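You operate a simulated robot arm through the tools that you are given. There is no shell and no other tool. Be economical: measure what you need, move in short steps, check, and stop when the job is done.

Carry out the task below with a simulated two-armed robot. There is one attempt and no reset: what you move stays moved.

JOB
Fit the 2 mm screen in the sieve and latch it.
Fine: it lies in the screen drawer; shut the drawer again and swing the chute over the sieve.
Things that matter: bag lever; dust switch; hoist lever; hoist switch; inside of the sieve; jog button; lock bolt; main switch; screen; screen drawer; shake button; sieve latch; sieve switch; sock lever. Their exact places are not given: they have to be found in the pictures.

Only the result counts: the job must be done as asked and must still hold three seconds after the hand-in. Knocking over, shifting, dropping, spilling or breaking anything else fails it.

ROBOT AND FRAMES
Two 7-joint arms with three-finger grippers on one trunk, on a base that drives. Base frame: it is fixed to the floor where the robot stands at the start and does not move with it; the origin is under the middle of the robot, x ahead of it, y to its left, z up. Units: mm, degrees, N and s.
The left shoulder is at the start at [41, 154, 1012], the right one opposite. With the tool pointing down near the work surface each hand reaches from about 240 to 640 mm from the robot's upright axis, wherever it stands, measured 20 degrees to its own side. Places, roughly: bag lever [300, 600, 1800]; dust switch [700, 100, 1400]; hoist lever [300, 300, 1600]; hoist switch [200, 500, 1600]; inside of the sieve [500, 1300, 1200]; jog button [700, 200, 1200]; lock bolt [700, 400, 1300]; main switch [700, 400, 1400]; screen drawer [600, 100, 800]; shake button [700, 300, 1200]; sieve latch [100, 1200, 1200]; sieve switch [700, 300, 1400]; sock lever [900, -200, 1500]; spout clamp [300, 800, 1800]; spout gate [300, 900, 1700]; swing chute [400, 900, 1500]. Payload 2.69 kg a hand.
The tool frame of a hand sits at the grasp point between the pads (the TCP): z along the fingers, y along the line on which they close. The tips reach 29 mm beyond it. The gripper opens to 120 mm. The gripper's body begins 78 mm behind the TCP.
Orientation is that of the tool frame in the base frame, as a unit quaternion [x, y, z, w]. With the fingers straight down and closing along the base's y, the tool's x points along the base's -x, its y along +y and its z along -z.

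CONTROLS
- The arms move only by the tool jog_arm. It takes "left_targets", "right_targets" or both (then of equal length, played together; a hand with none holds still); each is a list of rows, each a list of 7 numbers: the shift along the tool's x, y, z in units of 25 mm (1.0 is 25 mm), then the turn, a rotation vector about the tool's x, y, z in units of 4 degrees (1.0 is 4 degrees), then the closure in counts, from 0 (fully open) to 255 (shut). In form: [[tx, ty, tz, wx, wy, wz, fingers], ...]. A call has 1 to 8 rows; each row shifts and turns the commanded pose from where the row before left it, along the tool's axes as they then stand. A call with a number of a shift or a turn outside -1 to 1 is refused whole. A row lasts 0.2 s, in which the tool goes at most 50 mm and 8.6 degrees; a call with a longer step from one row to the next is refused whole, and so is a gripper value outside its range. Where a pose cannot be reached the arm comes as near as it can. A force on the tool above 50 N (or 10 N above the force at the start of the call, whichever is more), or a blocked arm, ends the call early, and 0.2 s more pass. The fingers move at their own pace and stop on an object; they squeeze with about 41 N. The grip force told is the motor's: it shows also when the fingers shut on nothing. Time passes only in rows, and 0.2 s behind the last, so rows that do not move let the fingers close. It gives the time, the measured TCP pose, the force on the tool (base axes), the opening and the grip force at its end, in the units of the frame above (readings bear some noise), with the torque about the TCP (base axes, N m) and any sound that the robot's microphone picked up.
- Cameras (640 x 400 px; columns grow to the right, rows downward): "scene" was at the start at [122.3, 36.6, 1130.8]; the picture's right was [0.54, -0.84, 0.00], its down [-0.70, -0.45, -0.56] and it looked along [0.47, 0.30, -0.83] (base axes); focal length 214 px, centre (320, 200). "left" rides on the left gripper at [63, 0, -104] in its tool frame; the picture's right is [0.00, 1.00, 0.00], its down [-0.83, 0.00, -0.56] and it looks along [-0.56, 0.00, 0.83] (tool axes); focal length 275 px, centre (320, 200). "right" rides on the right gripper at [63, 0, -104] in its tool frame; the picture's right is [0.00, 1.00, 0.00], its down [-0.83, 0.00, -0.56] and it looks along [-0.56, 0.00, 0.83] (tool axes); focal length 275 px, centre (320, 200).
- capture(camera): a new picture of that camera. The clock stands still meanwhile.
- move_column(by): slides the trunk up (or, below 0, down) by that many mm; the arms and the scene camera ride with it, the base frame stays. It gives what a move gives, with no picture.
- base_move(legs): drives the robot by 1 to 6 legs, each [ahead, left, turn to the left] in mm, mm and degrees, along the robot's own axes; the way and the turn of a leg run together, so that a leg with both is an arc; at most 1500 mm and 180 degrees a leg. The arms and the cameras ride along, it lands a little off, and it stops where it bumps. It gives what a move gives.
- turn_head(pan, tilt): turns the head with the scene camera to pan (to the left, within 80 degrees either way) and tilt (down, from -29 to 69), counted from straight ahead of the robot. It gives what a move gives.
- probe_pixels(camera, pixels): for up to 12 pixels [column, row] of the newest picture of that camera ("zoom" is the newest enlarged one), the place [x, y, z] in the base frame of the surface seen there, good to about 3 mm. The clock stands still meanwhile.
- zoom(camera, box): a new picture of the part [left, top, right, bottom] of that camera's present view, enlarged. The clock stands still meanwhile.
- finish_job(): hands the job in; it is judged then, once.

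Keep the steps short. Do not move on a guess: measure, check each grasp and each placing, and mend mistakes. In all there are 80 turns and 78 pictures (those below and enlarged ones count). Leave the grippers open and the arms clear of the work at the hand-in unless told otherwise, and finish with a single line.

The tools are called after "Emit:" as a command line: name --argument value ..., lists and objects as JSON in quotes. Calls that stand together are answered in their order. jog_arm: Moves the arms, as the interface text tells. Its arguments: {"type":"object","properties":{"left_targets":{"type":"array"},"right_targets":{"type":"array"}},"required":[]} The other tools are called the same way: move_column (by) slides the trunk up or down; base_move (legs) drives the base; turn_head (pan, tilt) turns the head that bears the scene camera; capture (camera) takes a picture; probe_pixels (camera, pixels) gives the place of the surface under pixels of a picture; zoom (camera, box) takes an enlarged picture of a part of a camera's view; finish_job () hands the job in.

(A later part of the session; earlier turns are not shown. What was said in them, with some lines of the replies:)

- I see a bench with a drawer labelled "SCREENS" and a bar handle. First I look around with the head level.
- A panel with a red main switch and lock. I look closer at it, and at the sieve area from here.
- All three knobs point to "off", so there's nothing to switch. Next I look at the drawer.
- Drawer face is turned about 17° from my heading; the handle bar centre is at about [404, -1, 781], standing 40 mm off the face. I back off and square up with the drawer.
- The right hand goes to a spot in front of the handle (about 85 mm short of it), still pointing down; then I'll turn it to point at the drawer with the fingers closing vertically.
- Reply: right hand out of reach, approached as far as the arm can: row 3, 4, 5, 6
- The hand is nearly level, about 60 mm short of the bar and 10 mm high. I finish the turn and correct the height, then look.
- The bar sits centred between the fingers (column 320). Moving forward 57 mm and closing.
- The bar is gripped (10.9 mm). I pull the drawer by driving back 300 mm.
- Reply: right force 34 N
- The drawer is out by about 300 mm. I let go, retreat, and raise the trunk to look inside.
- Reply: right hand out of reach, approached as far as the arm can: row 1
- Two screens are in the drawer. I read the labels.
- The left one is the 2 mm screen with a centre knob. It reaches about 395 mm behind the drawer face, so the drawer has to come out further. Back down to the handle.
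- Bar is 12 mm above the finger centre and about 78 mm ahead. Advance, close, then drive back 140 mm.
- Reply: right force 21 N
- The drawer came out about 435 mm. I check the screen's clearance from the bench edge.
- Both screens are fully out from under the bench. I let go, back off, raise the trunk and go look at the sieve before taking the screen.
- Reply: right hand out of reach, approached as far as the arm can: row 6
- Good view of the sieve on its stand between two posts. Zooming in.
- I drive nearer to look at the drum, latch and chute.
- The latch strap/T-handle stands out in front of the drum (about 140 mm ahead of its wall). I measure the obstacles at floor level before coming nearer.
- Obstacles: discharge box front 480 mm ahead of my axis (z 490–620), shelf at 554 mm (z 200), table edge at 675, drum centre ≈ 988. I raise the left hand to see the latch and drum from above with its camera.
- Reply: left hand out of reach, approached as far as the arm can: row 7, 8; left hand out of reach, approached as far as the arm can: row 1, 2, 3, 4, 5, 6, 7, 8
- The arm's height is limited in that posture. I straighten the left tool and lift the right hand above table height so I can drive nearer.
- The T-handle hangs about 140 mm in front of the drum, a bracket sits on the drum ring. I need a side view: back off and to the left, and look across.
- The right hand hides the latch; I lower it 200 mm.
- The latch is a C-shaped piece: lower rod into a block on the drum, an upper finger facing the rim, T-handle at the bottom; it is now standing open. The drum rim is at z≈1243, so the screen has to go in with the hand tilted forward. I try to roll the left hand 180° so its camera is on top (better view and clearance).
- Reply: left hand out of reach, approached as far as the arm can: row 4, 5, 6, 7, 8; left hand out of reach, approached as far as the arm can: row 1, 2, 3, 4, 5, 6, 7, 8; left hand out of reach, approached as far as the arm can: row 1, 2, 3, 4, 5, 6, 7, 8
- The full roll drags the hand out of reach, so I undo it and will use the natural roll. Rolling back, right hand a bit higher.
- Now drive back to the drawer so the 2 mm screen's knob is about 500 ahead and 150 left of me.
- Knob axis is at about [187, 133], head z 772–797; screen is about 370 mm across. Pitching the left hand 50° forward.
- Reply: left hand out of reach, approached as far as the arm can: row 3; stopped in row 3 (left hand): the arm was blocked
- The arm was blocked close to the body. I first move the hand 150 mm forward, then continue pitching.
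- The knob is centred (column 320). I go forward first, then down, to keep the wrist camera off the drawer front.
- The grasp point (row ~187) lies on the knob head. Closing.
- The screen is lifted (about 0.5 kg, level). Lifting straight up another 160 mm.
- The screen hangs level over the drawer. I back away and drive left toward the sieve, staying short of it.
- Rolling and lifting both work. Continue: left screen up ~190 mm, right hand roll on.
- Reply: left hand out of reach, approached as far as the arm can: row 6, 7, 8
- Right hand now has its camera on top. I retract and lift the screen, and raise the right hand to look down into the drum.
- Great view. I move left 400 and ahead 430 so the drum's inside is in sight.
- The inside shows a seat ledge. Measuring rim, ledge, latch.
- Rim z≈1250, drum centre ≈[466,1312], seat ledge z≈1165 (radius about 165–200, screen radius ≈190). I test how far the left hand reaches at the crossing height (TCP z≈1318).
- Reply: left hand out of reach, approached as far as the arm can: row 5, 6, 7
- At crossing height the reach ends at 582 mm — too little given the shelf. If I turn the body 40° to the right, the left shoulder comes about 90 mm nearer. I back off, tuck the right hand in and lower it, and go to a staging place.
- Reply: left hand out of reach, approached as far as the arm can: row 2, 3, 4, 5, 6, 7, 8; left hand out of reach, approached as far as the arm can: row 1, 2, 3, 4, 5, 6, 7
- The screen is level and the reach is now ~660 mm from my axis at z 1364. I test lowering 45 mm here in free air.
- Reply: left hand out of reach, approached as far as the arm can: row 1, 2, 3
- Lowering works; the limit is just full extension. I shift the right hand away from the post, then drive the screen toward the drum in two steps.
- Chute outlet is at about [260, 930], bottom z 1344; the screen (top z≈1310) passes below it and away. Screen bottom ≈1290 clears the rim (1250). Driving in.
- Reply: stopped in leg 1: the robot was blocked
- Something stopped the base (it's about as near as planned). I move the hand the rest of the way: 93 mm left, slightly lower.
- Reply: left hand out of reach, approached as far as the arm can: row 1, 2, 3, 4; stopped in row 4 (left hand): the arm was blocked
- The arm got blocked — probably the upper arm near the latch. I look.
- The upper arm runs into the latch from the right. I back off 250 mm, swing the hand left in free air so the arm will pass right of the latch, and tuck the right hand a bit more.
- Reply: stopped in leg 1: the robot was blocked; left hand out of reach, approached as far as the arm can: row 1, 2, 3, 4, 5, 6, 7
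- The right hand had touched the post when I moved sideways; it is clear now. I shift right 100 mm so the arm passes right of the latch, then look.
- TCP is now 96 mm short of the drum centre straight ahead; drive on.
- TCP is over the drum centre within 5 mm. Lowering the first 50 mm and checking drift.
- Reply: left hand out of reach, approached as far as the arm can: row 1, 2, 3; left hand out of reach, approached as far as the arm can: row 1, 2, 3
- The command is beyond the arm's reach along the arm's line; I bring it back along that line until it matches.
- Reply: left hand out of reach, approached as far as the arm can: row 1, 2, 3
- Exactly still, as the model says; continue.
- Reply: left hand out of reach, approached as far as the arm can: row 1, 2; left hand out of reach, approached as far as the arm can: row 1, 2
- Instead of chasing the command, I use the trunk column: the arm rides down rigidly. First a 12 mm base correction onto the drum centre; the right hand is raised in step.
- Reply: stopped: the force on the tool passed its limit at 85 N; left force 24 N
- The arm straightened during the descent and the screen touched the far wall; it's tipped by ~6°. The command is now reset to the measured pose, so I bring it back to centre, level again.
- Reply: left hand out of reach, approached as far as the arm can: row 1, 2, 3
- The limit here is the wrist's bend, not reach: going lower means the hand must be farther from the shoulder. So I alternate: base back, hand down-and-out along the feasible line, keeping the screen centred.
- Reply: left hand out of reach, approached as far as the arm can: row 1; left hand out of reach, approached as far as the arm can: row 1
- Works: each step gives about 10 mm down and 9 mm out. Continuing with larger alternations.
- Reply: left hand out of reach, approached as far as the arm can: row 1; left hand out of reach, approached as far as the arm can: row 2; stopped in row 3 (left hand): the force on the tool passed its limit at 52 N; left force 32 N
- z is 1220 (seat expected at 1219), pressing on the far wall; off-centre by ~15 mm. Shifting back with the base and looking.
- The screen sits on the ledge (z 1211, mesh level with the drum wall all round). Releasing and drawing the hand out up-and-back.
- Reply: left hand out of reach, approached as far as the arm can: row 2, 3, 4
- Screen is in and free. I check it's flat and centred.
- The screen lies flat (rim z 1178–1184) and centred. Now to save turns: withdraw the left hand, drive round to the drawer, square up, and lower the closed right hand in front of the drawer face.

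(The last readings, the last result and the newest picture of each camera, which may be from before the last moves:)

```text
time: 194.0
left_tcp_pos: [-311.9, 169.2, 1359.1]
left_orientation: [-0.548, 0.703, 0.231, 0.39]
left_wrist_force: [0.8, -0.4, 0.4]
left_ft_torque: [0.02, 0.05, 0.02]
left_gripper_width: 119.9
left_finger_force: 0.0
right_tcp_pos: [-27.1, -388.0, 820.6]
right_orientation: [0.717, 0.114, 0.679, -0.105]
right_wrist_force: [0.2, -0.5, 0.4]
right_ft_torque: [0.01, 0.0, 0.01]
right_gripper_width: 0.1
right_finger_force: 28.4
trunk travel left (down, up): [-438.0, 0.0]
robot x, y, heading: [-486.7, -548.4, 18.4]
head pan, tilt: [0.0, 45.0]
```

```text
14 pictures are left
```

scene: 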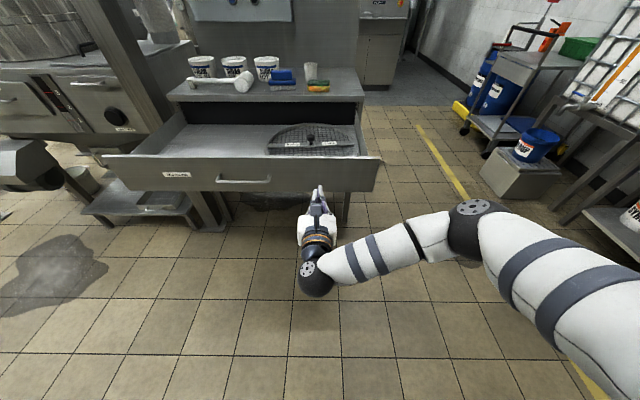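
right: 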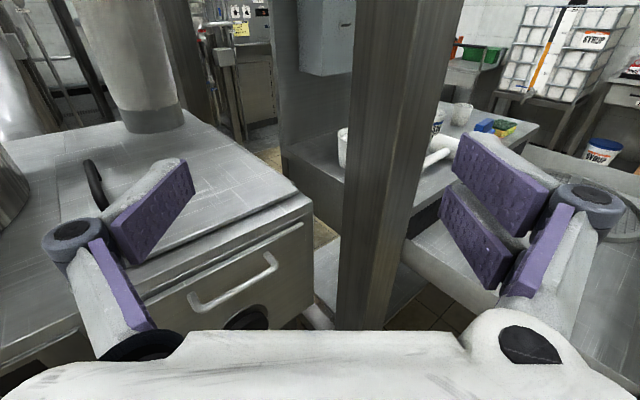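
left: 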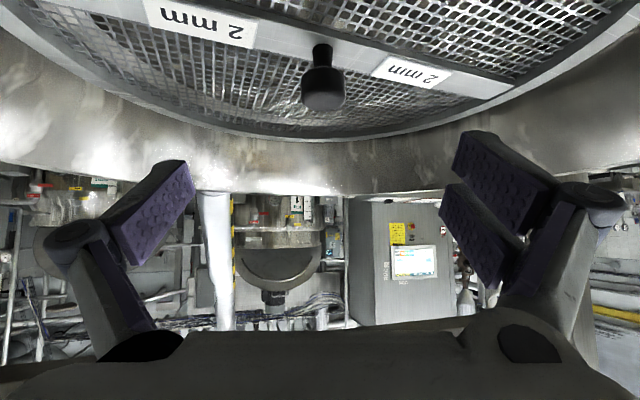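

Everything lines up: the fist is ~90 mm in front of the drawer face, right of the handle. Pushing the drawer shut by driving ahead, then backing off and looking.

Emit:
jog_arm --right_targets '[[-0.9, 0, 0, 0, 0, 0, 255]]'

Emit:
base_move --legs '[[300, 0, 0], [240, 0, 0]]'

Emit:
capture --camera "scene"

```text
time: 194.4
left_tcp_pos: [-311.1, 169.2, 1359.2]
left_orientation: [-0.549, 0.703, 0.232, 0.389]
left_wrist_force: [-0.4, -0.5, -0.2]
left_ft_torque: [0.03, 0.0, -0.01]
left_gripper_width: 119.9
left_finger_force: 0.1
right_tcp_pos: [-28.1, -388.3, 798.0]
right_orientation: [0.717, 0.115, 0.679, -0.105]
right_wrist_force: [-0.4, 0.7, 0.5]
right_ft_torque: [0.02, -0.03, 0.04]
right_gripper_width: 0.0
right_finger_force: 28.7
trunk travel left (down, up): [-438.0, 0.0]
robot x, y, heading: [-480.1, -546.2, 18.2]
head pan, tilt: [0.0, 45.0]
```

```text
time: 197.8
left_tcp_pos: [197.7, 334.1, 1358.8]
left_orientation: [-0.546, 0.705, 0.23, 0.39]
left_wrist_force: [-0.8, -0.2, 0.2]
left_ft_torque: [-0.01, 0.01, 0.04]
left_gripper_width: 120.2
left_finger_force: 0.0
right_tcp_pos: [479.1, -226.6, 797.1]
right_orientation: [0.718, 0.112, 0.68, -0.103]
right_wrist_force: [1.2, 0.0, -1.1]
right_ft_torque: [0.05, 0.01, 0.02]
right_gripper_width: 0.0
right_finger_force: 28.5
trunk travel left (down, up): [-438.0, 0.0]
robot x, y, heading: [25.3, -380.2, 18.2]
head pan, tilt: [0.0, 45.0]
```

```text
13 pictures are left
```

scene: 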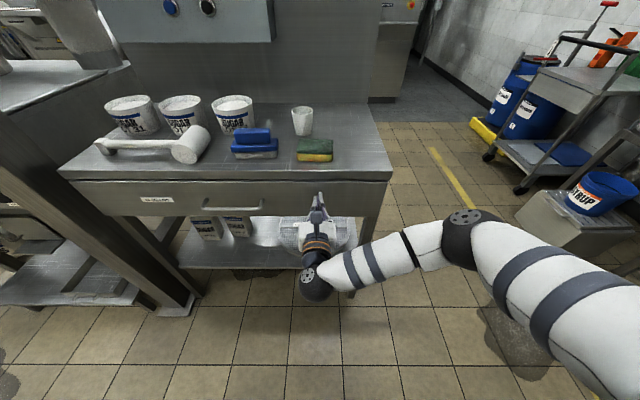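

The drawer face is within ~3 mm of shut. I nudge it the last bit, back away, turn, and drive the left hand to 130 mm in front of the chute outlet (hand pointing at it, fingers open).

Emit:
base_move --legs '[[12, 0, 0]]'

Emit:
capture --camera "right"

Emit:
base_move --legs '[[-700, 0, 0], [0, 0, -63], [-925, 989, 0]]'

Emit:
turn_head --pan 60 --tilt 0

Emit:
capture --camera "scene"

Emit:
capture --camera "left"

```text
time: 198.7
left_tcp_pos: [209.2, 336.0, 1357.8]
left_orientation: [-0.546, 0.705, 0.23, 0.39]
left_wrist_force: [-1.2, 0.0, 0.2]
left_ft_torque: [0.03, 0.0, 0.0]
left_gripper_width: 120.2
left_finger_force: 0.1
right_tcp_pos: [486.2, -223.0, 798.8]
right_orientation: [0.717, 0.112, 0.681, -0.103]
right_wrist_force: [-4.8, -3.7, 3.5]
right_ft_torque: [0.09, -0.17, -0.08]
right_gripper_width: 0.0
right_finger_force: 28.1
trunk travel left (down, up): [-438.0, 0.0]
robot x, y, heading: [31.4, -375.6, 17.9]
head pan, tilt: [0.0, 45.0]
stopped in leg 1: the force on the tool passed its limit at 60 N (the readings are from after the stop); the commanded pose is now the measured one
```

```text
12 pictures are left
```

right: 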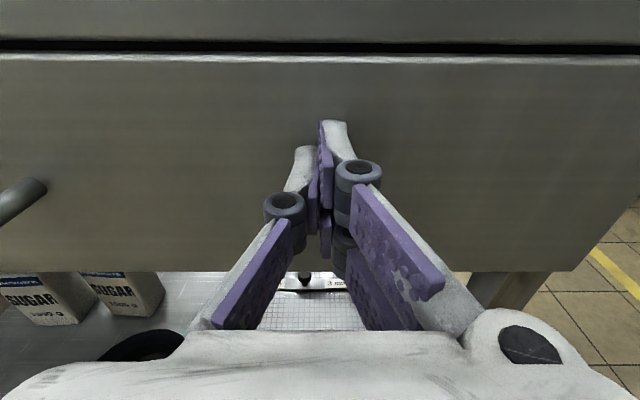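

```text
time: 212.9
left_tcp_pos: [176.3, 913.1, 1359.1]
left_orientation: [-0.089, 0.887, -0.012, 0.453]
left_wrist_force: [0.0, -0.6, -0.6]
left_ft_torque: [0.01, 0.03, 0.01]
left_gripper_width: 119.9
left_finger_force: 0.1
right_tcp_pos: [-205.8, 415.8, 797.8]
right_orientation: [0.668, -0.284, 0.632, 0.272]
right_wrist_force: [0.4, 0.4, 0.2]
right_ft_torque: [0.04, 0.02, 0.01]
right_gripper_width: 0.0
right_finger_force: 28.8
trunk travel left (down, up): [-438.0, 0.0]
robot x, y, heading: [-545.5, 753.3, -45.7]
head pan, tilt: [0.0, 45.0]
```

```text
time: 214.2
left_tcp_pos: [176.9, 911.5, 1357.0]
left_orientation: [-0.09, 0.887, -0.012, 0.452]
left_wrist_force: [0.7, 1.4, -0.3]
left_ft_torque: [-0.03, 0.02, 0.0]
left_gripper_width: 120.1
left_finger_force: 0.1
right_tcp_pos: [-203.5, 415.9, 796.7]
right_orientation: [0.668, -0.284, 0.632, 0.272]
right_wrist_force: [-0.5, -0.3, 0.2]
right_ft_torque: [-0.02, 0.03, 0.0]
right_gripper_width: 0.4
right_finger_force: 28.0
trunk travel left (down, up): [-438.0, 0.0]
robot x, y, heading: [-543.9, 757.1, -45.8]
head pan, tilt: [60.0, 0.0]
```

```text
11 pictures are left
```

scene: 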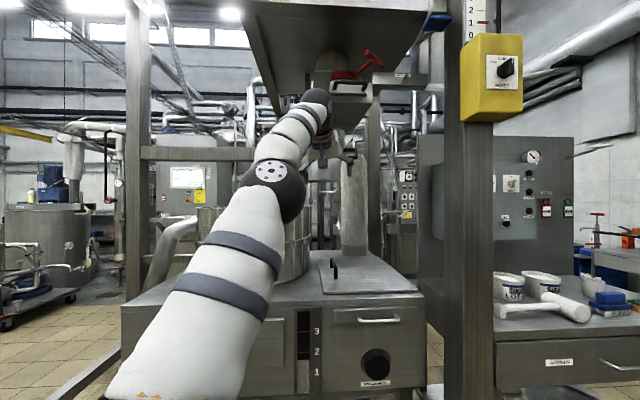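

```text
10 pictures are left
```

left: 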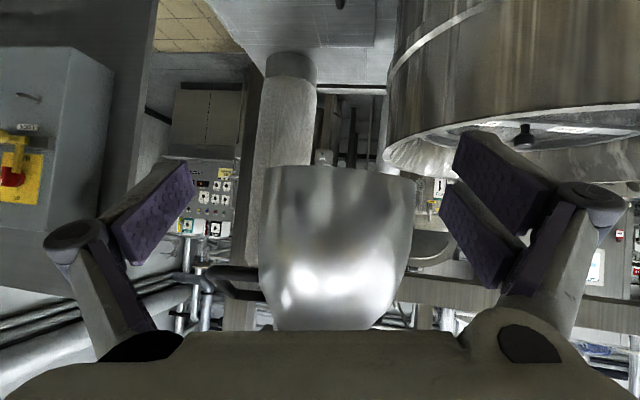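

The drawer is flush shut. The chute outlet stands between my open fingers, slightly to the right in the picture; I measure it.

Emit:
probe_pixels --camera "left" --pixels '[[265, 185], [412, 190], [338, 185], [338, 250], [338, 320], [235, 285], [530, 135]]'

```text
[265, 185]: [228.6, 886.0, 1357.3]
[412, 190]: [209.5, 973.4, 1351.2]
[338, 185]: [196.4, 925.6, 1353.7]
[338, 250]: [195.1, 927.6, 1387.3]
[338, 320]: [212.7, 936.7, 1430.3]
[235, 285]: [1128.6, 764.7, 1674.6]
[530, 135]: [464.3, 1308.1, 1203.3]
```

Outlet centre ≈[243, 931], diameter ≈95. I shift 18 mm left, drive 60 mm in so the fingers straddle it, then carry it along its arc toward the sieve.

Emit:
base_move --legs '[[-13, 12, 0], [42, 43, 0]]'

Emit:
base_move --legs '[[-74, 139, 0]]'

Emit:
base_move --legs '[[-2, 155, 0]]'

Emit:
capture --camera "left"

Emit:
probe_pixels --camera "left" --pixels '[[320, 185], [290, 185], [350, 185], [320, 250]]'

```text
time: 215.6
left_tcp_pos: [236.4, 928.6, 1359.3]
left_orientation: [-0.09, 0.888, -0.011, 0.452]
left_wrist_force: [0.9, -0.2, -0.3]
left_ft_torque: [0.02, 0.03, 0.01]
left_gripper_width: 120.2
left_finger_force: 0.0
right_tcp_pos: [-144.7, 433.7, 796.5]
right_orientation: [0.668, -0.285, 0.632, 0.273]
right_wrist_force: [0.0, 0.8, -0.1]
right_ft_torque: [0.01, 0.0, 0.01]
right_gripper_width: 0.0
right_finger_force: 28.8
trunk travel left (down, up): [-438.0, 0.0]
robot x, y, heading: [-483.6, 771.2, -45.7]
head pan, tilt: [60.0, 0.0]
```

```text
time: 217.3
left_tcp_pos: [283.1, 1079.3, 1357.8]
left_orientation: [-0.089, 0.887, -0.012, 0.452]
left_wrist_force: [0.6, 0.0, -0.1]
left_ft_torque: [-0.03, -0.01, -0.01]
left_gripper_width: 120.2
left_finger_force: 0.1
right_tcp_pos: [-97.3, 583.9, 797.7]
right_orientation: [0.668, -0.286, 0.631, 0.273]
right_wrist_force: [-0.2, -0.1, -0.7]
right_ft_torque: [-0.03, 0.01, 0.0]
right_gripper_width: 0.0
right_finger_force: 28.9
trunk travel left (down, up): [-438.0, 0.0]
robot x, y, heading: [-435.5, 918.5, -46.0]
head pan, tilt: [60.0, 0.0]
```

```text
time: 218.7
left_tcp_pos: [337.7, 1152.8, 1358.7]
left_orientation: [-0.092, 0.888, -0.005, 0.451]
left_wrist_force: [-12.6, 12.6, 3.6]
left_ft_torque: [-0.89, -0.67, -0.7]
left_gripper_width: 120.1
left_finger_force: 0.0
right_tcp_pos: [-35.7, 649.0, 799.8]
right_orientation: [0.668, -0.282, 0.634, 0.271]
right_wrist_force: [-0.1, -0.1, -0.3]
right_ft_torque: [0.01, 0.0, 0.01]
right_gripper_width: 0.0
right_finger_force: 28.5
trunk travel left (down, up): [-438.0, 0.0]
robot x, y, heading: [-372.8, 983.6, -45.2]
head pan, tilt: [60.0, 0.0]
stopped in leg 1: the force on the tool passed its limit at 60 N (the readings are from after the stop); the commanded pose is now the measured one
```

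```text
9 pictures are left
```

left: 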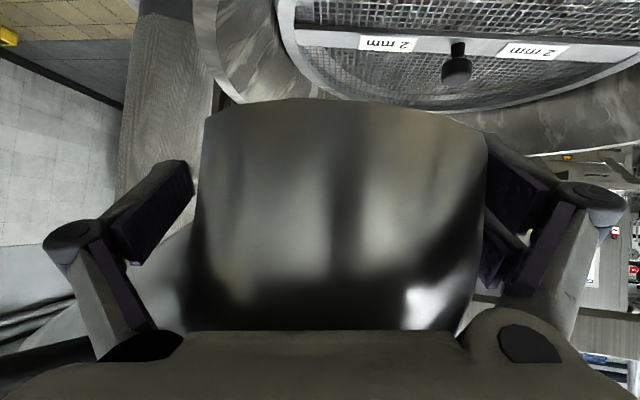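

```text
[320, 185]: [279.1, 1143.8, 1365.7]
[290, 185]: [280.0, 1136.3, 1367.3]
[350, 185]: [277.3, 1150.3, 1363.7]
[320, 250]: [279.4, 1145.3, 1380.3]
```

The outlet moved from [243,931] to [326,1144] and now wedged slightly against the palm (my path cut inside its arc; pivot ≈[516,947], radius ≈274). I ease off and follow the true arc in short legs.

Emit:
base_move --legs '[[-11, -3, 0]]'

Emit:
base_move --legs '[[20, 57, 0]]'

Emit:
base_move --legs '[[27, 62, 0]]'

Emit:
capture --camera "left"

Emit:
probe_pixels --camera "left" --pixels '[[320, 185], [250, 185], [400, 185]]'

```text
time: 219.4
left_tcp_pos: [332.5, 1152.5, 1356.0]
left_orientation: [-0.088, 0.889, -0.004, 0.449]
left_wrist_force: [-0.5, 0.6, 0.9]
left_ft_torque: [0.05, 0.03, 0.04]
left_gripper_width: 120.2
left_finger_force: 0.0
right_tcp_pos: [-45.2, 652.4, 797.1]
right_orientation: [0.669, -0.282, 0.632, 0.27]
right_wrist_force: [0.2, -0.4, 0.0]
right_ft_torque: [0.04, -0.02, -0.01]
right_gripper_width: 0.0
right_finger_force: 28.6
trunk travel left (down, up): [-438.0, 0.0]
robot x, y, heading: [-386.9, 988.1, -45.7]
head pan, tilt: [60.0, 0.0]
```

```text
time: 220.5
left_tcp_pos: [383.7, 1191.4, 1356.1]
left_orientation: [-0.094, 0.889, -0.003, 0.448]
left_wrist_force: [-16.9, 30.8, -12.1]
left_ft_torque: [1.74, -0.06, 0.34]
left_gripper_width: 120.3
left_finger_force: 0.9
right_tcp_pos: [8.9, 682.8, 799.7]
right_orientation: [0.668, -0.281, 0.634, 0.272]
right_wrist_force: [0.6, -0.3, -0.2]
right_ft_torque: [-0.03, 0.0, 0.0]
right_gripper_width: 0.2
right_finger_force: 28.7
trunk travel left (down, up): [-438.0, 0.0]
robot x, y, heading: [-324.9, 1020.5, -45.3]
head pan, tilt: [60.0, 0.0]
```

```text
time: 221.5
left_tcp_pos: [410.4, 1207.0, 1353.6]
left_orientation: [-0.096, 0.891, 0.007, 0.445]
left_wrist_force: [-3.3, 8.5, -0.5]
left_ft_torque: [0.13, -0.1, 0.04]
left_gripper_width: 119.7
left_finger_force: 0.1
right_tcp_pos: [34.6, 692.4, 797.8]
right_orientation: [0.669, -0.28, 0.633, 0.27]
right_wrist_force: [-0.4, -0.4, -0.8]
right_ft_torque: [0.0, 0.01, -0.02]
right_gripper_width: 0.0
right_finger_force: 28.6
trunk travel left (down, up): [-438.0, 0.0]
robot x, y, heading: [-307.6, 1031.7, -45.3]
head pan, tilt: [60.0, 0.0]
stopped in leg 1: the force on the tool passed its limit at 60 N (the readings are from after the stop); the commanded pose is now the measured one
```

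```text
8 pictures are left
```

left: 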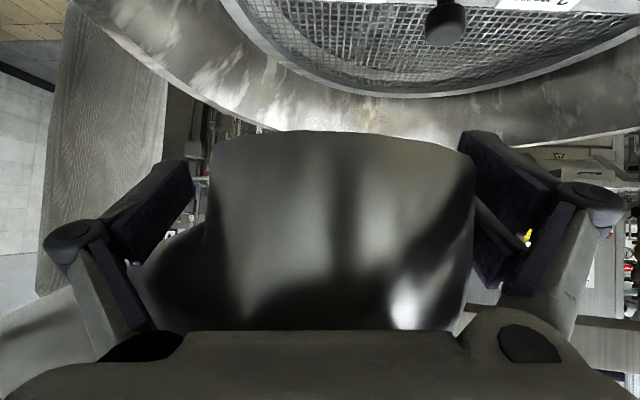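

```text
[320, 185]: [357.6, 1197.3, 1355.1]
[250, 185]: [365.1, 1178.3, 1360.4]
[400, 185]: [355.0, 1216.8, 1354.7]
```

The outlet is now at ≈[404,1200], already over the sieve. I push it on in two more short legs, then withdraw straight back to in front of the latch, close the fingers and lower to its upper plate height.

Emit:
base_move --legs '[[15, 35, 0]]'

Emit:
base_move --legs '[[24, 33, 0]]'

Emit:
base_move --legs '[[-286, -355, 0]]'

Emit:
move_column --by -95

Emit:
jog_arm --left_targets '[[0, 0, 0, 0, 0, 0, 255], [0, 0, 0, 0, 0, 0, 255], [0, 0, 0, 0, 0, 0, 255], [0, 0, 0, 0, 0, 0, 255]]'

Emit:
capture --camera "left"

Emit:
turn_head --pan 64 --tilt 5

Emit:
capture --camera "scene"

```text
time: 222.4
left_tcp_pos: [426.6, 1214.4, 1355.3]
left_orientation: [-0.093, 0.894, 0.012, 0.439]
left_wrist_force: [-1.4, 2.2, -2.6]
left_ft_torque: [0.26, -0.07, -0.18]
left_gripper_width: 120.0
left_finger_force: 0.0
right_tcp_pos: [59.2, 702.6, 799.6]
right_orientation: [0.668, -0.28, 0.635, 0.268]
right_wrist_force: [0.6, -0.6, 0.1]
right_ft_torque: [0.03, 0.04, -0.02]
right_gripper_width: 0.1
right_finger_force: 28.2
trunk travel left (down, up): [-438.0, 0.0]
robot x, y, heading: [-280.4, 1038.2, -45.2]
head pan, tilt: [60.0, 0.0]
stopped in leg 1: the force on the tool passed its limit at 78 N (the readings are from after the stop); the commanded pose is now the measured one
```

```text
time: 223.2
left_tcp_pos: [427.5, 1217.0, 1359.1]
left_orientation: [-0.088, 0.895, 0.016, 0.438]
left_wrist_force: [-3.8, 5.1, -6.1]
left_ft_torque: [0.68, -0.1, -0.3]
left_gripper_width: 120.1
left_finger_force: 0.1
right_tcp_pos: [66.6, 704.4, 801.0]
right_orientation: [0.667, -0.281, 0.637, 0.268]
right_wrist_force: [0.4, 0.0, -0.1]
right_ft_torque: [-0.03, -0.01, 0.0]
right_gripper_width: 0.0
right_finger_force: 28.1
trunk travel left (down, up): [-438.0, 0.0]
robot x, y, heading: [-270.7, 1041.3, -45.2]
head pan, tilt: [60.0, 0.0]
stopped in leg 1: the force on the tool passed its limit at 91 N (the readings are from after the stop); the commanded pose is now the measured one
```

```text
time: 223.9
left_tcp_pos: [428.0, 1215.5, 1359.7]
left_orientation: [-0.089, 0.894, 0.017, 0.438]
left_wrist_force: [-2.6, 3.6, -5.1]
left_ft_torque: [0.52, -0.12, -0.23]
left_gripper_width: 120.0
left_finger_force: 0.0
right_tcp_pos: [66.5, 704.8, 800.4]
right_orientation: [0.667, -0.28, 0.636, 0.268]
right_wrist_force: [-0.8, 0.1, 0.7]
right_ft_torque: [0.02, 0.0, -0.01]
right_gripper_width: 0.1
right_finger_force: 28.5
trunk travel left (down, up): [-438.0, 0.0]
robot x, y, heading: [-271.7, 1041.0, -45.0]
head pan, tilt: [60.0, 0.0]
stopped in leg 1: the robot was blocked; the commanded pose is now the measured one
```

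```text
time: 224.4
left_tcp_pos: [419.2, 1213.0, 1358.0]
left_orientation: [-0.091, 0.891, 0.026, 0.444]
left_wrist_force: [-1.9, 4.9, -1.3]
left_ft_torque: [0.02, 0.09, 0.3]
left_gripper_width: 120.3
left_finger_force: 0.0
right_tcp_pos: [62.9, 703.8, 786.9]
right_orientation: [0.67, -0.281, 0.635, 0.262]
right_wrist_force: [-0.3, 0.4, -0.5]
right_ft_torque: [0.03, 0.01, 0.02]
right_gripper_width: 0.1
right_finger_force: 28.4
trunk travel left (down, up): [-427.0, 11.0]
robot x, y, heading: [-268.9, 1036.8, -44.9]
head pan, tilt: [60.0, 0.0]
stopped: the force on the tool passed its limit at 57 N (the readings are from after the stop); the commanded pose is now the measured one
```

```text
time: 225.4
left_tcp_pos: [418.7, 1215.9, 1356.3]
left_orientation: [-0.092, 0.89, 0.032, 0.445]
left_wrist_force: [-15.6, 36.9, -0.2]
left_ft_torque: [3.66, 0.39, 0.07]
left_gripper_width: 111.0
left_finger_force: 44.7
right_tcp_pos: [62.4, 703.8, 788.4]
right_orientation: [0.669, -0.282, 0.635, 0.264]
right_wrist_force: [0.4, -0.2, -0.1]
right_ft_torque: [0.0, -0.01, 0.02]
right_gripper_width: 0.0
right_finger_force: 29.0
trunk travel left (down, up): [-427.0, 11.0]
robot x, y, heading: [-270.2, 1041.0, -45.0]
head pan, tilt: [60.0, 0.0]
```

```text
7 pictures are left
```

left: 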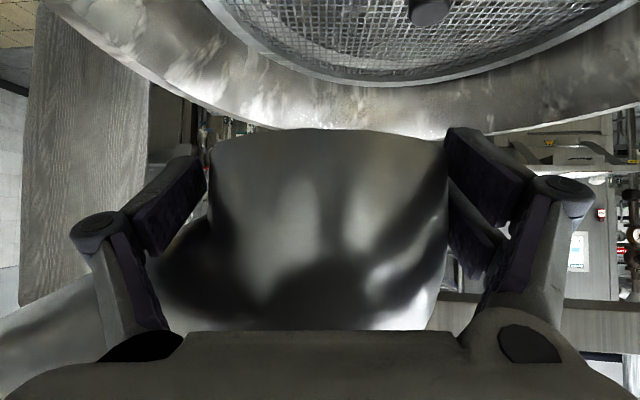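

```text
time: 226.1
left_tcp_pos: [418.2, 1217.2, 1357.1]
left_orientation: [-0.092, 0.89, 0.031, 0.445]
left_wrist_force: [-14.4, 31.9, -2.0]
left_ft_torque: [4.0, 0.04, 0.05]
left_gripper_width: 111.0
left_finger_force: 45.5
right_tcp_pos: [62.6, 704.8, 789.2]
right_orientation: [0.669, -0.281, 0.636, 0.264]
right_wrist_force: [0.7, 0.1, -0.3]
right_ft_torque: [-0.01, -0.02, 0.0]
right_gripper_width: 0.0
right_finger_force: 28.1
trunk travel left (down, up): [-427.0, 11.0]
robot x, y, heading: [-271.1, 1037.0, -44.9]
head pan, tilt: [64.0, 5.0]
```

```text
6 pictures are left
```

scene: 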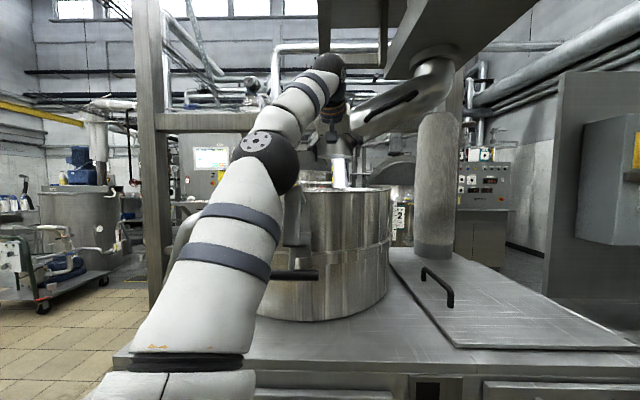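

The chute now reaches over the drum, but the base is blocked backing out and the T-handle appears in a different place. I open the fingers and inspect the latch.

Emit:
jog_arm --left_targets '[[0, 0, 0, 0, 0, 0, 0], [0, 0, 0, 0, 0, 0, 0]]'

Emit:
zoom --camera "scene" --box '[240, 60, 460, 300]'

Emit:
probe_pixels --camera "scene" --pixels '[[295, 275], [315, 275], [280, 276], [293, 240], [293, 215], [300, 200], [290, 190], [268, 160], [295, 165], [270, 240], [340, 130], [290, 175]]'

```text
time: 226.7
left_tcp_pos: [419.2, 1213.5, 1357.4]
left_orientation: [-0.091, 0.891, 0.025, 0.443]
left_wrist_force: [-0.4, -0.4, 0.1]
left_ft_torque: [0.02, -0.01, 0.02]
left_gripper_width: 120.0
left_finger_force: 0.0
right_tcp_pos: [63.2, 703.7, 788.5]
right_orientation: [0.668, -0.282, 0.636, 0.265]
right_wrist_force: [-0.9, -0.3, -1.0]
right_ft_torque: [0.03, 0.04, -0.01]
right_gripper_width: 0.1
right_finger_force: 28.6
trunk travel left (down, up): [-427.0, 11.0]
robot x, y, heading: [-271.3, 1040.5, -44.8]
head pan, tilt: [64.0, 5.0]
```

```text
1.67 times, centred on (350, 180) of scene
```

zoom: 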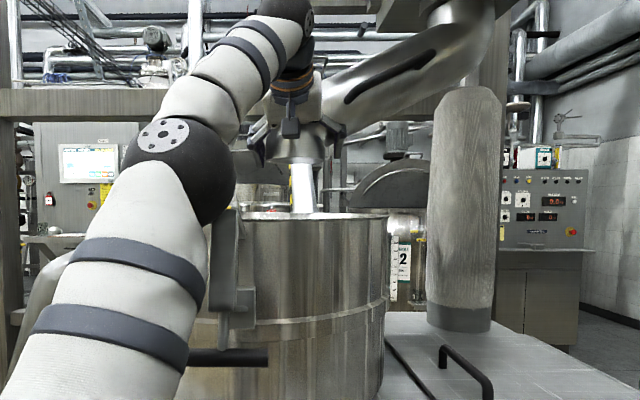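

```text
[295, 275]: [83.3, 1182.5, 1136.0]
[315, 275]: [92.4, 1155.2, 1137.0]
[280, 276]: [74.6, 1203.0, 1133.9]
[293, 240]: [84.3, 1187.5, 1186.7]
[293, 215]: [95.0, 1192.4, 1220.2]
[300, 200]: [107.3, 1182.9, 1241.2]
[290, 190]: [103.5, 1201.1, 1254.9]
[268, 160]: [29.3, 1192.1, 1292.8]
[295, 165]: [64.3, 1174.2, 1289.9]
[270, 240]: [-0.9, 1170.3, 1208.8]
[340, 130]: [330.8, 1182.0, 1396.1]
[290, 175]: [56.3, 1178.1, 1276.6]
```

The latch hasn't moved; my elbow/upper arm sits right beside and above it. I raise the trunk, ease out back and slightly left first, then straight back to in front of the latch.

Emit:
move_column --by 11

Emit:
base_move --legs '[[-34, -22, 0]]'

Emit:
base_move --legs '[[-177, -177, 0]]'

Emit:
base_move --legs '[[-44, -105, 0]]'

Emit:
capture --camera "left"

```text
time: 227.3
left_tcp_pos: [422.0, 1229.0, 1363.6]
left_orientation: [-0.096, 0.892, 0.022, 0.442]
left_wrist_force: [-0.6, 0.7, -0.6]
left_ft_torque: [0.02, -0.02, -0.02]
left_gripper_width: 120.0
left_finger_force: 0.0
right_tcp_pos: [66.0, 711.3, 801.3]
right_orientation: [0.668, -0.277, 0.637, 0.266]
right_wrist_force: [0.5, -0.6, 1.0]
right_ft_torque: [-0.05, 0.0, -0.02]
right_gripper_width: 0.0
right_finger_force: 28.4
trunk travel left (down, up): [-438.0, 0.0]
robot x, y, heading: [-270.6, 1037.3, -44.6]
head pan, tilt: [64.0, 5.0]
```

```text
time: 228.1
left_tcp_pos: [395.4, 1224.7, 1357.3]
left_orientation: [-0.091, 0.894, 0.026, 0.438]
left_wrist_force: [-0.2, -0.2, -0.3]
left_ft_torque: [0.01, -0.02, -0.03]
left_gripper_width: 120.1
left_finger_force: 0.0
right_tcp_pos: [31.3, 713.7, 793.1]
right_orientation: [0.673, -0.28, 0.631, 0.266]
right_wrist_force: [-0.2, -0.3, -0.4]
right_ft_torque: [-0.02, -0.03, 0.01]
right_gripper_width: 0.0
right_finger_force: 28.4
trunk travel left (down, up): [-438.0, 0.0]
robot x, y, heading: [-314.7, 1046.3, -44.8]
head pan, tilt: [64.0, 5.0]
```

```text
time: 230.1
left_tcp_pos: [143.7, 1225.6, 1356.5]
left_orientation: [-0.089, 0.894, 0.025, 0.438]
left_wrist_force: [-0.5, -0.2, -0.3]
left_ft_torque: [-0.02, -0.01, 0.0]
left_gripper_width: 119.9
left_finger_force: 0.0
right_tcp_pos: [-220.1, 717.0, 795.4]
right_orientation: [0.671, -0.281, 0.631, 0.268]
right_wrist_force: [-1.1, 0.2, 0.6]
right_ft_torque: [0.02, -0.01, 0.03]
right_gripper_width: 0.1
right_finger_force: 28.9
trunk travel left (down, up): [-438.0, 0.0]
robot x, y, heading: [-563.6, 1050.0, -45.0]
head pan, tilt: [64.0, 5.0]
```

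```text
time: 231.6
left_tcp_pos: [41.8, 1183.0, 1357.1]
left_orientation: [-0.089, 0.894, 0.025, 0.438]
left_wrist_force: [0.1, -0.8, -0.1]
left_ft_torque: [-0.01, -0.01, 0.03]
left_gripper_width: 120.1
left_finger_force: 0.1
right_tcp_pos: [-325.5, 673.2, 794.4]
right_orientation: [0.67, -0.283, 0.631, 0.269]
right_wrist_force: [0.3, 0.2, 0.8]
right_ft_torque: [-0.01, -0.02, -0.01]
right_gripper_width: 0.0
right_finger_force: 27.9
trunk travel left (down, up): [-438.0, 0.0]
robot x, y, heading: [-664.2, 1007.6, -45.4]
head pan, tilt: [64.0, 5.0]
```

```text
4 pictures are left
5 turns are left
```

left: 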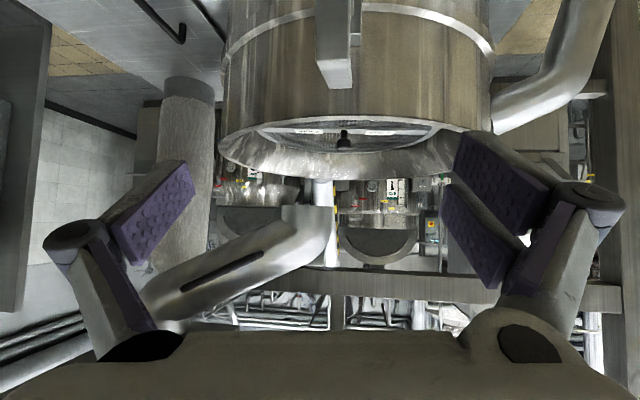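

Free of the chute, which now points over the drum. Fingers closed, trunk down 112 mm, then I push the latch's upper plate gently toward the drum (force-limited).

Emit:
base_move --legs '[[-6, -16, 0]]'

Emit:
jog_arm --left_targets '[[0, 0, 0, 0, 0, 0, 255], [0, 0, 0, 0, 0, 0, 255], [0, 0, 0, 0, 0, 0, 255]]'

Emit:
move_column --by -112

Emit:
base_move --legs '[[28, 53, 0]]'

Emit:
base_move --legs '[[23, 44, 0]]'

Emit:
capture --camera "left"

```text
time: 232.4
left_tcp_pos: [24.6, 1175.9, 1356.9]
left_orientation: [-0.089, 0.894, 0.025, 0.438]
left_wrist_force: [-0.1, -1.2, -0.3]
left_ft_torque: [0.0, -0.01, 0.01]
left_gripper_width: 120.0
left_finger_force: 0.0
right_tcp_pos: [-341.8, 666.6, 795.7]
right_orientation: [0.671, -0.282, 0.631, 0.268]
right_wrist_force: [-0.5, -0.2, -0.5]
right_ft_torque: [-0.03, -0.01, 0.02]
right_gripper_width: 0.0
right_finger_force: 28.4
trunk travel left (down, up): [-438.0, 0.0]
robot x, y, heading: [-682.5, 999.6, -45.3]
head pan, tilt: [64.0, 5.0]
```

```text
time: 233.2
left_tcp_pos: [24.8, 1175.9, 1356.3]
left_orientation: [-0.089, 0.894, 0.025, 0.438]
left_wrist_force: [-1.2, -0.3, 0.2]
left_ft_torque: [-0.02, 0.01, -0.02]
left_gripper_width: 0.0
left_finger_force: 28.2
right_tcp_pos: [-341.2, 667.2, 794.4]
right_orientation: [0.671, -0.281, 0.631, 0.268]
right_wrist_force: [0.5, 0.3, 1.0]
right_ft_torque: [0.03, -0.02, 0.0]
right_gripper_width: 0.0
right_finger_force: 28.9
trunk travel left (down, up): [-438.0, 0.0]
robot x, y, heading: [-682.8, 1006.0, -45.3]
head pan, tilt: [64.0, 5.0]
```

```text
time: 234.6
left_tcp_pos: [25.5, 1175.6, 1244.6]
left_orientation: [-0.089, 0.894, 0.025, 0.439]
left_wrist_force: [-0.6, -0.6, 0.7]
left_ft_torque: [-0.02, -0.01, 0.02]
left_gripper_width: 0.1
left_finger_force: 28.3
right_tcp_pos: [-341.5, 667.6, 682.9]
right_orientation: [0.67, -0.282, 0.632, 0.269]
right_wrist_force: [0.5, -0.4, -0.4]
right_ft_torque: [0.06, 0.01, 0.02]
right_gripper_width: 0.1
right_finger_force: 28.4
trunk travel left (down, up): [-326.0, 112.0]
robot x, y, heading: [-681.4, 1005.8, -45.5]
head pan, tilt: [64.0, 5.0]
```

```text
time: 235.7
left_tcp_pos: [73.4, 1190.7, 1252.1]
left_orientation: [-0.088, 0.892, 0.024, 0.444]
left_wrist_force: [-31.3, -5.6, 29.2]
left_ft_torque: [0.39, -0.98, 0.21]
left_gripper_width: 0.2
left_finger_force: 28.5
right_tcp_pos: [-288.7, 683.2, 685.2]
right_orientation: [0.669, -0.283, 0.633, 0.267]
right_wrist_force: [-0.3, 0.2, -0.1]
right_ft_torque: [0.02, 0.0, 0.02]
right_gripper_width: 0.1
right_finger_force: 28.4
trunk travel left (down, up): [-326.0, 112.0]
robot x, y, heading: [-623.9, 1017.3, -45.5]
head pan, tilt: [64.0, 5.0]
```

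```text
time: 236.6
left_tcp_pos: [88.2, 1194.3, 1262.5]
left_orientation: [-0.085, 0.884, 0.022, 0.46]
left_wrist_force: [-17.4, 1.9, 19.0]
left_ft_torque: [0.26, -0.7, 0.29]
left_gripper_width: 0.0
left_finger_force: 28.6
right_tcp_pos: [-270.1, 689.6, 685.4]
right_orientation: [0.669, -0.282, 0.633, 0.267]
right_wrist_force: [-0.2, 0.7, 0.1]
right_ft_torque: [0.03, 0.05, 0.01]
right_gripper_width: 0.1
right_finger_force: 28.0
trunk travel left (down, up): [-326.0, 112.0]
robot x, y, heading: [-607.0, 1022.7, -45.2]
head pan, tilt: [64.0, 5.0]
stopped in leg 1: the force on the tool passed its limit at 62 N (the readings are from after the stop); the commanded pose is now the measured one
```

```text
3 pictures are left
4 turns are left
```

left: 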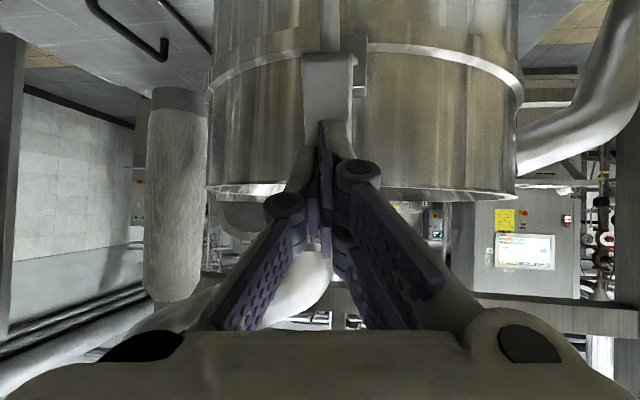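

The plate won't push in: so the latch pivots at the block on the drum, and the T-handle must be lifted up and over (its tongue then lands on the screen's rim). I go back, down, put the closed fingers under the T-bar, and lift it along its arc, alternating trunk and base.

Emit:
base_move --legs '[[-39, -75, 0]]'

Emit:
move_column --by -164

Emit:
base_move --legs '[[37, 71, 0]]'

Emit:
move_column --by 85

Emit:
base_move --legs '[[7, 13, 0]]'

Emit:
move_column --by 40

Emit:
base_move --legs '[[12, 22, 0]]'

Emit:
move_column --by 35

Emit:
base_move --legs '[[19, 35, 0]]'

Emit:
capture --camera "scene"

Emit:
probe_pixels --camera "scene" --pixels '[[320, 200], [300, 200], [340, 200], [320, 180], [320, 220], [300, 180], [340, 180], [280, 200], [300, 220], [360, 200], [320, 160], [300, 240]]'

```text
time: 237.8
left_tcp_pos: [14.2, 1171.4, 1257.7]
left_orientation: [-0.086, 0.887, 0.023, 0.454]
left_wrist_force: [0.3, -0.3, -0.3]
left_ft_torque: [-0.01, 0.0, 0.0]
left_gripper_width: 0.0
left_finger_force: 28.3
right_tcp_pos: [-345.4, 665.7, 683.4]
right_orientation: [0.671, -0.281, 0.632, 0.268]
right_wrist_force: [0.1, -0.2, -0.2]
right_ft_torque: [0.01, 0.0, -0.01]
right_gripper_width: 0.2
right_finger_force: 27.9
trunk travel left (down, up): [-326.0, 112.0]
robot x, y, heading: [-688.7, 1003.2, -45.1]
head pan, tilt: [64.0, 5.0]
```

```text
time: 239.7
left_tcp_pos: [57.5, 1128.3, 1050.7]
left_orientation: [-0.064, 0.904, 0.068, 0.417]
left_wrist_force: [-0.1, -0.8, 0.7]
left_ft_torque: [0.01, 0.03, 0.03]
left_gripper_width: 0.0
left_finger_force: 28.1
right_tcp_pos: [-346.2, 665.8, 520.1]
right_orientation: [0.67, -0.281, 0.632, 0.268]
right_wrist_force: [0.5, -0.8, 0.1]
right_ft_torque: [0.01, -0.02, -0.02]
right_gripper_width: 0.0
right_finger_force: 28.6
trunk travel left (down, up): [-162.0, 276.0]
robot x, y, heading: [-685.2, 999.9, -45.4]
head pan, tilt: [64.0, 5.0]
```

```text
time: 240.9
left_tcp_pos: [132.0, 1154.2, 1051.3]
left_orientation: [-0.064, 0.904, 0.068, 0.417]
left_wrist_force: [-0.9, 0.5, -0.3]
left_ft_torque: [-0.03, -0.02, -0.01]
left_gripper_width: 0.0
left_finger_force: 28.5
right_tcp_pos: [-269.8, 690.9, 519.5]
right_orientation: [0.671, -0.282, 0.631, 0.268]
right_wrist_force: [-0.4, 0.2, -0.3]
right_ft_torque: [-0.02, -0.01, 0.0]
right_gripper_width: 0.0
right_finger_force: 28.2
trunk travel left (down, up): [-162.0, 276.0]
robot x, y, heading: [-608.5, 1023.2, -45.1]
head pan, tilt: [64.0, 5.0]
```

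```text
time: 242.1
left_tcp_pos: [133.4, 1154.0, 1135.2]
left_orientation: [-0.065, 0.904, 0.07, 0.418]
left_wrist_force: [-1.5, 0.3, -1.1]
left_ft_torque: [0.04, -0.09, 0.01]
left_gripper_width: 0.1
left_finger_force: 28.7
right_tcp_pos: [-269.9, 690.2, 603.4]
right_orientation: [0.672, -0.281, 0.631, 0.267]
right_wrist_force: [-0.5, 0.7, -0.1]
right_ft_torque: [0.03, 0.0, -0.03]
right_gripper_width: 0.0
right_finger_force: 28.7
trunk travel left (down, up): [-247.0, 191.0]
robot x, y, heading: [-611.7, 1025.1, -45.1]
head pan, tilt: [64.0, 5.0]
```

```text
time: 242.9
left_tcp_pos: [147.6, 1157.0, 1135.9]
left_orientation: [-0.064, 0.904, 0.068, 0.418]
left_wrist_force: [0.6, -0.2, -0.6]
left_ft_torque: [0.0, -0.03, 0.01]
left_gripper_width: 0.2
left_finger_force: 28.7
right_tcp_pos: [-256.4, 694.0, 602.9]
right_orientation: [0.671, -0.281, 0.631, 0.268]
right_wrist_force: [0.6, -0.6, 0.4]
right_ft_torque: [0.0, 0.01, -0.01]
right_gripper_width: 0.0
right_finger_force: 28.6
trunk travel left (down, up): [-247.0, 191.0]
robot x, y, heading: [-600.7, 1025.2, -44.7]
head pan, tilt: [64.0, 5.0]
```

```text
time: 243.8
left_tcp_pos: [147.4, 1158.3, 1175.5]
left_orientation: [-0.065, 0.904, 0.069, 0.416]
left_wrist_force: [-0.6, 0.8, 0.1]
left_ft_torque: [0.02, 0.0, 0.01]
left_gripper_width: 0.3
left_finger_force: 28.4
right_tcp_pos: [-256.5, 695.4, 644.2]
right_orientation: [0.672, -0.28, 0.632, 0.267]
right_wrist_force: [-0.2, -1.6, 0.1]
right_ft_torque: [-0.01, 0.01, 0.02]
right_gripper_width: 0.3
right_finger_force: 28.4
trunk travel left (down, up): [-287.0, 151.0]
robot x, y, heading: [-596.3, 1029.0, -45.3]
head pan, tilt: [64.0, 5.0]
```

```text
time: 244.6
left_tcp_pos: [171.3, 1166.8, 1175.5]
left_orientation: [-0.064, 0.904, 0.068, 0.417]
left_wrist_force: [0.3, -0.2, 0.1]
left_ft_torque: [0.0, 0.01, 0.02]
left_gripper_width: 0.0
left_finger_force: 28.9
right_tcp_pos: [-231.5, 701.9, 643.4]
right_orientation: [0.671, -0.281, 0.632, 0.268]
right_wrist_force: [-0.1, -0.1, -0.1]
right_ft_torque: [0.04, -0.02, -0.03]
right_gripper_width: 0.0
right_finger_force: 28.4
trunk travel left (down, up): [-287.0, 151.0]
robot x, y, heading: [-574.5, 1036.3, -45.1]
head pan, tilt: [64.0, 5.0]
```

```text
time: 245.4
left_tcp_pos: [171.0, 1166.5, 1209.7]
left_orientation: [-0.064, 0.904, 0.068, 0.417]
left_wrist_force: [0.0, -0.4, 0.1]
left_ft_torque: [0.01, -0.01, -0.02]
left_gripper_width: 0.0
left_finger_force: 28.9
right_tcp_pos: [-231.4, 702.3, 679.5]
right_orientation: [0.672, -0.28, 0.632, 0.267]
right_wrist_force: [0.0, 0.6, -0.1]
right_ft_torque: [-0.05, 0.0, 0.01]
right_gripper_width: 0.0
right_finger_force: 28.7
trunk travel left (down, up): [-322.0, 116.0]
robot x, y, heading: [-569.9, 1037.0, -44.9]
head pan, tilt: [64.0, 5.0]
```

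```text
time: 246.4
left_tcp_pos: [199.1, 1173.5, 1206.9]
left_orientation: [-0.066, 0.908, 0.068, 0.408]
left_wrist_force: [-1.2, -1.1, -2.7]
left_ft_torque: [-0.01, -0.12, 0.05]
left_gripper_width: 0.0
left_finger_force: 28.3
right_tcp_pos: [-201.5, 710.5, 678.6]
right_orientation: [0.671, -0.28, 0.632, 0.268]
right_wrist_force: [-0.1, 0.4, 0.1]
right_ft_torque: [-0.02, -0.01, 0.01]
right_gripper_width: 0.1
right_finger_force: 28.9
trunk travel left (down, up): [-322.0, 116.0]
robot x, y, heading: [-540.9, 1045.2, -45.3]
head pan, tilt: [64.0, 5.0]
stopped in leg 1: the force on the tool passed its limit at 87 N (the readings are from after the stop); the commanded pose is now the measured one
```

```text
2 pictures are left
```

scene: 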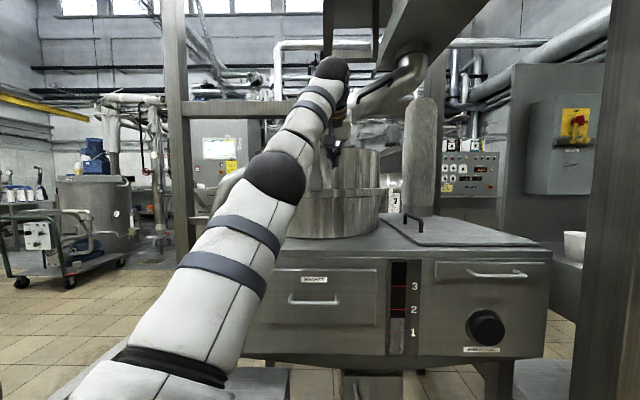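

```text
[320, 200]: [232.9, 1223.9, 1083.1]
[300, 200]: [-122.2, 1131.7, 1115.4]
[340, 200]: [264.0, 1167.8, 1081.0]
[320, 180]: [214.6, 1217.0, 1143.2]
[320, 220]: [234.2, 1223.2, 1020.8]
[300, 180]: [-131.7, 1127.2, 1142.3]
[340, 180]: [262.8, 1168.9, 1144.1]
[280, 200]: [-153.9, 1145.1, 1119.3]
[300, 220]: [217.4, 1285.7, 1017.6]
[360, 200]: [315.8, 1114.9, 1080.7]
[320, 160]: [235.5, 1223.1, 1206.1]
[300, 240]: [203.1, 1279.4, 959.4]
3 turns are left
```

The hand shifted sideways as the trunk went down, so the bar may have been missed. I complete the up-and-over motion (in case the lever is on the hand), rise clear, retreat, and look.

Emit:
move_column --by 90

Emit:
base_move --legs '[[28, 53, 0]]'

Emit:
move_column --by 26

Emit:
base_move --legs '[[-116, -221, 0]]'

Emit:
zoom --camera "scene" --box '[270, 80, 430, 220]'

Emit:
probe_pixels --camera "zoom" --pixels '[[320, 200], [250, 250], [200, 250], [220, 220], [240, 200], [260, 220], [220, 280], [240, 300], [260, 280], [280, 240], [200, 200], [180, 280]]'

```text
time: 246.8
left_tcp_pos: [197.0, 1173.4, 1207.1]
left_orientation: [-0.067, 0.913, 0.065, 0.397]
left_wrist_force: [-3.0, -3.6, -8.1]
left_ft_torque: [0.12, -0.41, 0.15]
left_gripper_width: 0.0
left_finger_force: 28.2
right_tcp_pos: [-202.3, 710.1, 685.2]
right_orientation: [0.67, -0.28, 0.633, 0.268]
right_wrist_force: [-0.5, -0.3, 0.6]
right_ft_torque: [-0.03, -0.01, 0.01]
right_gripper_width: 0.2
right_finger_force: 28.2
trunk travel left (down, up): [-328.0, 110.0]
robot x, y, heading: [-542.4, 1043.3, -45.2]
head pan, tilt: [64.0, 5.0]
stopped: the force on the tool passed its limit at 76 N (the readings are from after the stop); the commanded pose is now the measured one
```

```text
time: 247.5
left_tcp_pos: [197.4, 1173.3, 1205.1]
left_orientation: [-0.067, 0.917, 0.064, 0.388]
left_wrist_force: [-13.7, -4.3, -8.5]
left_ft_torque: [0.09, -1.0, 0.19]
left_gripper_width: 0.0
left_finger_force: 28.7
right_tcp_pos: [-196.9, 710.1, 686.4]
right_orientation: [0.67, -0.281, 0.631, 0.269]
right_wrist_force: [0.4, 0.0, -0.2]
right_ft_torque: [0.03, -0.02, -0.05]
right_gripper_width: 0.0
right_finger_force: 28.5
trunk travel left (down, up): [-328.0, 110.0]
robot x, y, heading: [-538.4, 1042.8, -45.3]
head pan, tilt: [64.0, 5.0]
stopped in leg 1: the force on the tool passed its limit at 81 N (the readings are from after the stop); the commanded pose is now the measured one
```

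```text
time: 247.9
left_tcp_pos: [197.7, 1172.7, 1203.1]
left_orientation: [-0.068, 0.921, 0.062, 0.379]
left_wrist_force: [-10.5, -5.1, -9.1]
left_ft_torque: [0.21, -0.77, 0.26]
left_gripper_width: 0.0
left_finger_force: 28.4
right_tcp_pos: [-197.0, 711.0, 692.1]
right_orientation: [0.669, -0.281, 0.633, 0.27]
right_wrist_force: [0.3, -0.7, -0.3]
right_ft_torque: [0.01, -0.02, -0.01]
right_gripper_width: 0.0
right_finger_force: 28.2
trunk travel left (down, up): [-332.0, 106.0]
robot x, y, heading: [-533.7, 1044.9, -45.4]
head pan, tilt: [64.0, 5.0]
stopped: the force on the tool passed its limit at 69 N (the readings are from after the stop); the commanded pose is now the measured one
```

```text
time: 250.2
left_tcp_pos: [-37.9, 1112.4, 1203.8]
left_orientation: [-0.074, 0.92, 0.065, 0.38]
left_wrist_force: [-0.6, 0.1, -0.2]
left_ft_torque: [-0.01, 0.01, 0.0]
left_gripper_width: 0.1
left_finger_force: 28.1
right_tcp_pos: [-428.0, 645.7, 690.8]
right_orientation: [0.671, -0.276, 0.634, 0.266]
right_wrist_force: [-0.3, -0.4, -0.1]
right_ft_torque: [-0.02, 0.0, -0.01]
right_gripper_width: 0.0
right_finger_force: 28.8
trunk travel left (down, up): [-332.0, 106.0]
robot x, y, heading: [-770.5, 971.9, -44.7]
head pan, tilt: [64.0, 5.0]
```

```text
2.86 times, centred on (350, 150) of scene
```

zoom: 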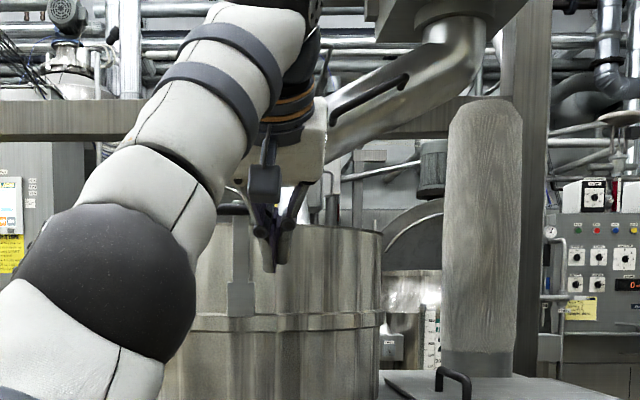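

```text
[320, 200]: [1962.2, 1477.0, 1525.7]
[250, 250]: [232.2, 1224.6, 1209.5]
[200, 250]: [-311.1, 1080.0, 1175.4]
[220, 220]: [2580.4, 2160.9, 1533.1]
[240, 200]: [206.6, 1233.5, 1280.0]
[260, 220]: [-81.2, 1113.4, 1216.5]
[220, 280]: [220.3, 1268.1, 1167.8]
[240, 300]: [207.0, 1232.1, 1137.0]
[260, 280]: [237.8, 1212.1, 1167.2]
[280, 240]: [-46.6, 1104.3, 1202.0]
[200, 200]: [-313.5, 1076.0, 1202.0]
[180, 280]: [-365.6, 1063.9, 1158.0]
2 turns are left
```

The latch's rod now stands upright at the drum (x≈207 both at z 1137 and 1280) with the T-handle on top: it has swung 90° up and over. The chute points over the drum, the drawer is shut. I open both hands and back well clear.

Emit:
base_move --legs '[[-70, -130, 0]]'

Emit:
jog_arm --left_targets '[[0, 0, 0, 0, 0, 0, 0], [0, 0, 0, 0, 0, 0, 0], [0, 0, 0, 0, 0, 0, 0], [0, 0, 0, 0, 0, 0, 0]]' --right_targets '[[0, 0, 0, 0, 0, 0, 0], [0, 0, 0, 0, 0, 0, 0], [0, 0, 0, 0, 0, 0, 0], [0, 0, 0, 0, 0, 0, 0]]'

```text
time: 251.8
left_tcp_pos: [-175.7, 1068.7, 1202.8]
left_orientation: [-0.073, 0.92, 0.065, 0.38]
left_wrist_force: [-0.1, 0.4, -0.6]
left_ft_torque: [0.02, 0.03, 0.01]
left_gripper_width: 0.0
left_finger_force: 28.6
right_tcp_pos: [-567.6, 601.8, 690.9]
right_orientation: [0.671, -0.277, 0.634, 0.267]
right_wrist_force: [0.5, 0.2, -0.1]
right_ft_torque: [0.01, -0.02, -0.02]
right_gripper_width: 0.0
right_finger_force: 28.4
trunk travel left (down, up): [-332.0, 106.0]
robot x, y, heading: [-913.9, 934.4, -45.0]
head pan, tilt: [64.0, 5.0]
```

```text
time: 252.8
left_tcp_pos: [-175.7, 1068.5, 1202.9]
left_orientation: [-0.073, 0.92, 0.064, 0.38]
left_wrist_force: [0.7, -0.1, -1.2]
left_ft_torque: [0.0, -0.01, 0.0]
left_gripper_width: 120.0
left_finger_force: 0.0
right_tcp_pos: [-567.4, 601.3, 690.5]
right_orientation: [0.671, -0.277, 0.634, 0.266]
right_wrist_force: [0.0, 0.5, 0.3]
right_ft_torque: [0.0, 0.01, -0.02]
right_gripper_width: 119.9
right_finger_force: 0.0
trunk travel left (down, up): [-332.0, 106.0]
robot x, y, heading: [-910.3, 932.6, -44.8]
head pan, tilt: [64.0, 5.0]
1 turns are left
```

Both hands are open and clear, so I hand the job in.

Emit:
finish_job

```text
The job is handed in.
```

The 2 mm screen is seated flat in the sieve and the drawer is pushed shut; the latch looks fully swung over and the chute outlet is over the drum, but I couldn't confirm that either had reached its end stop.
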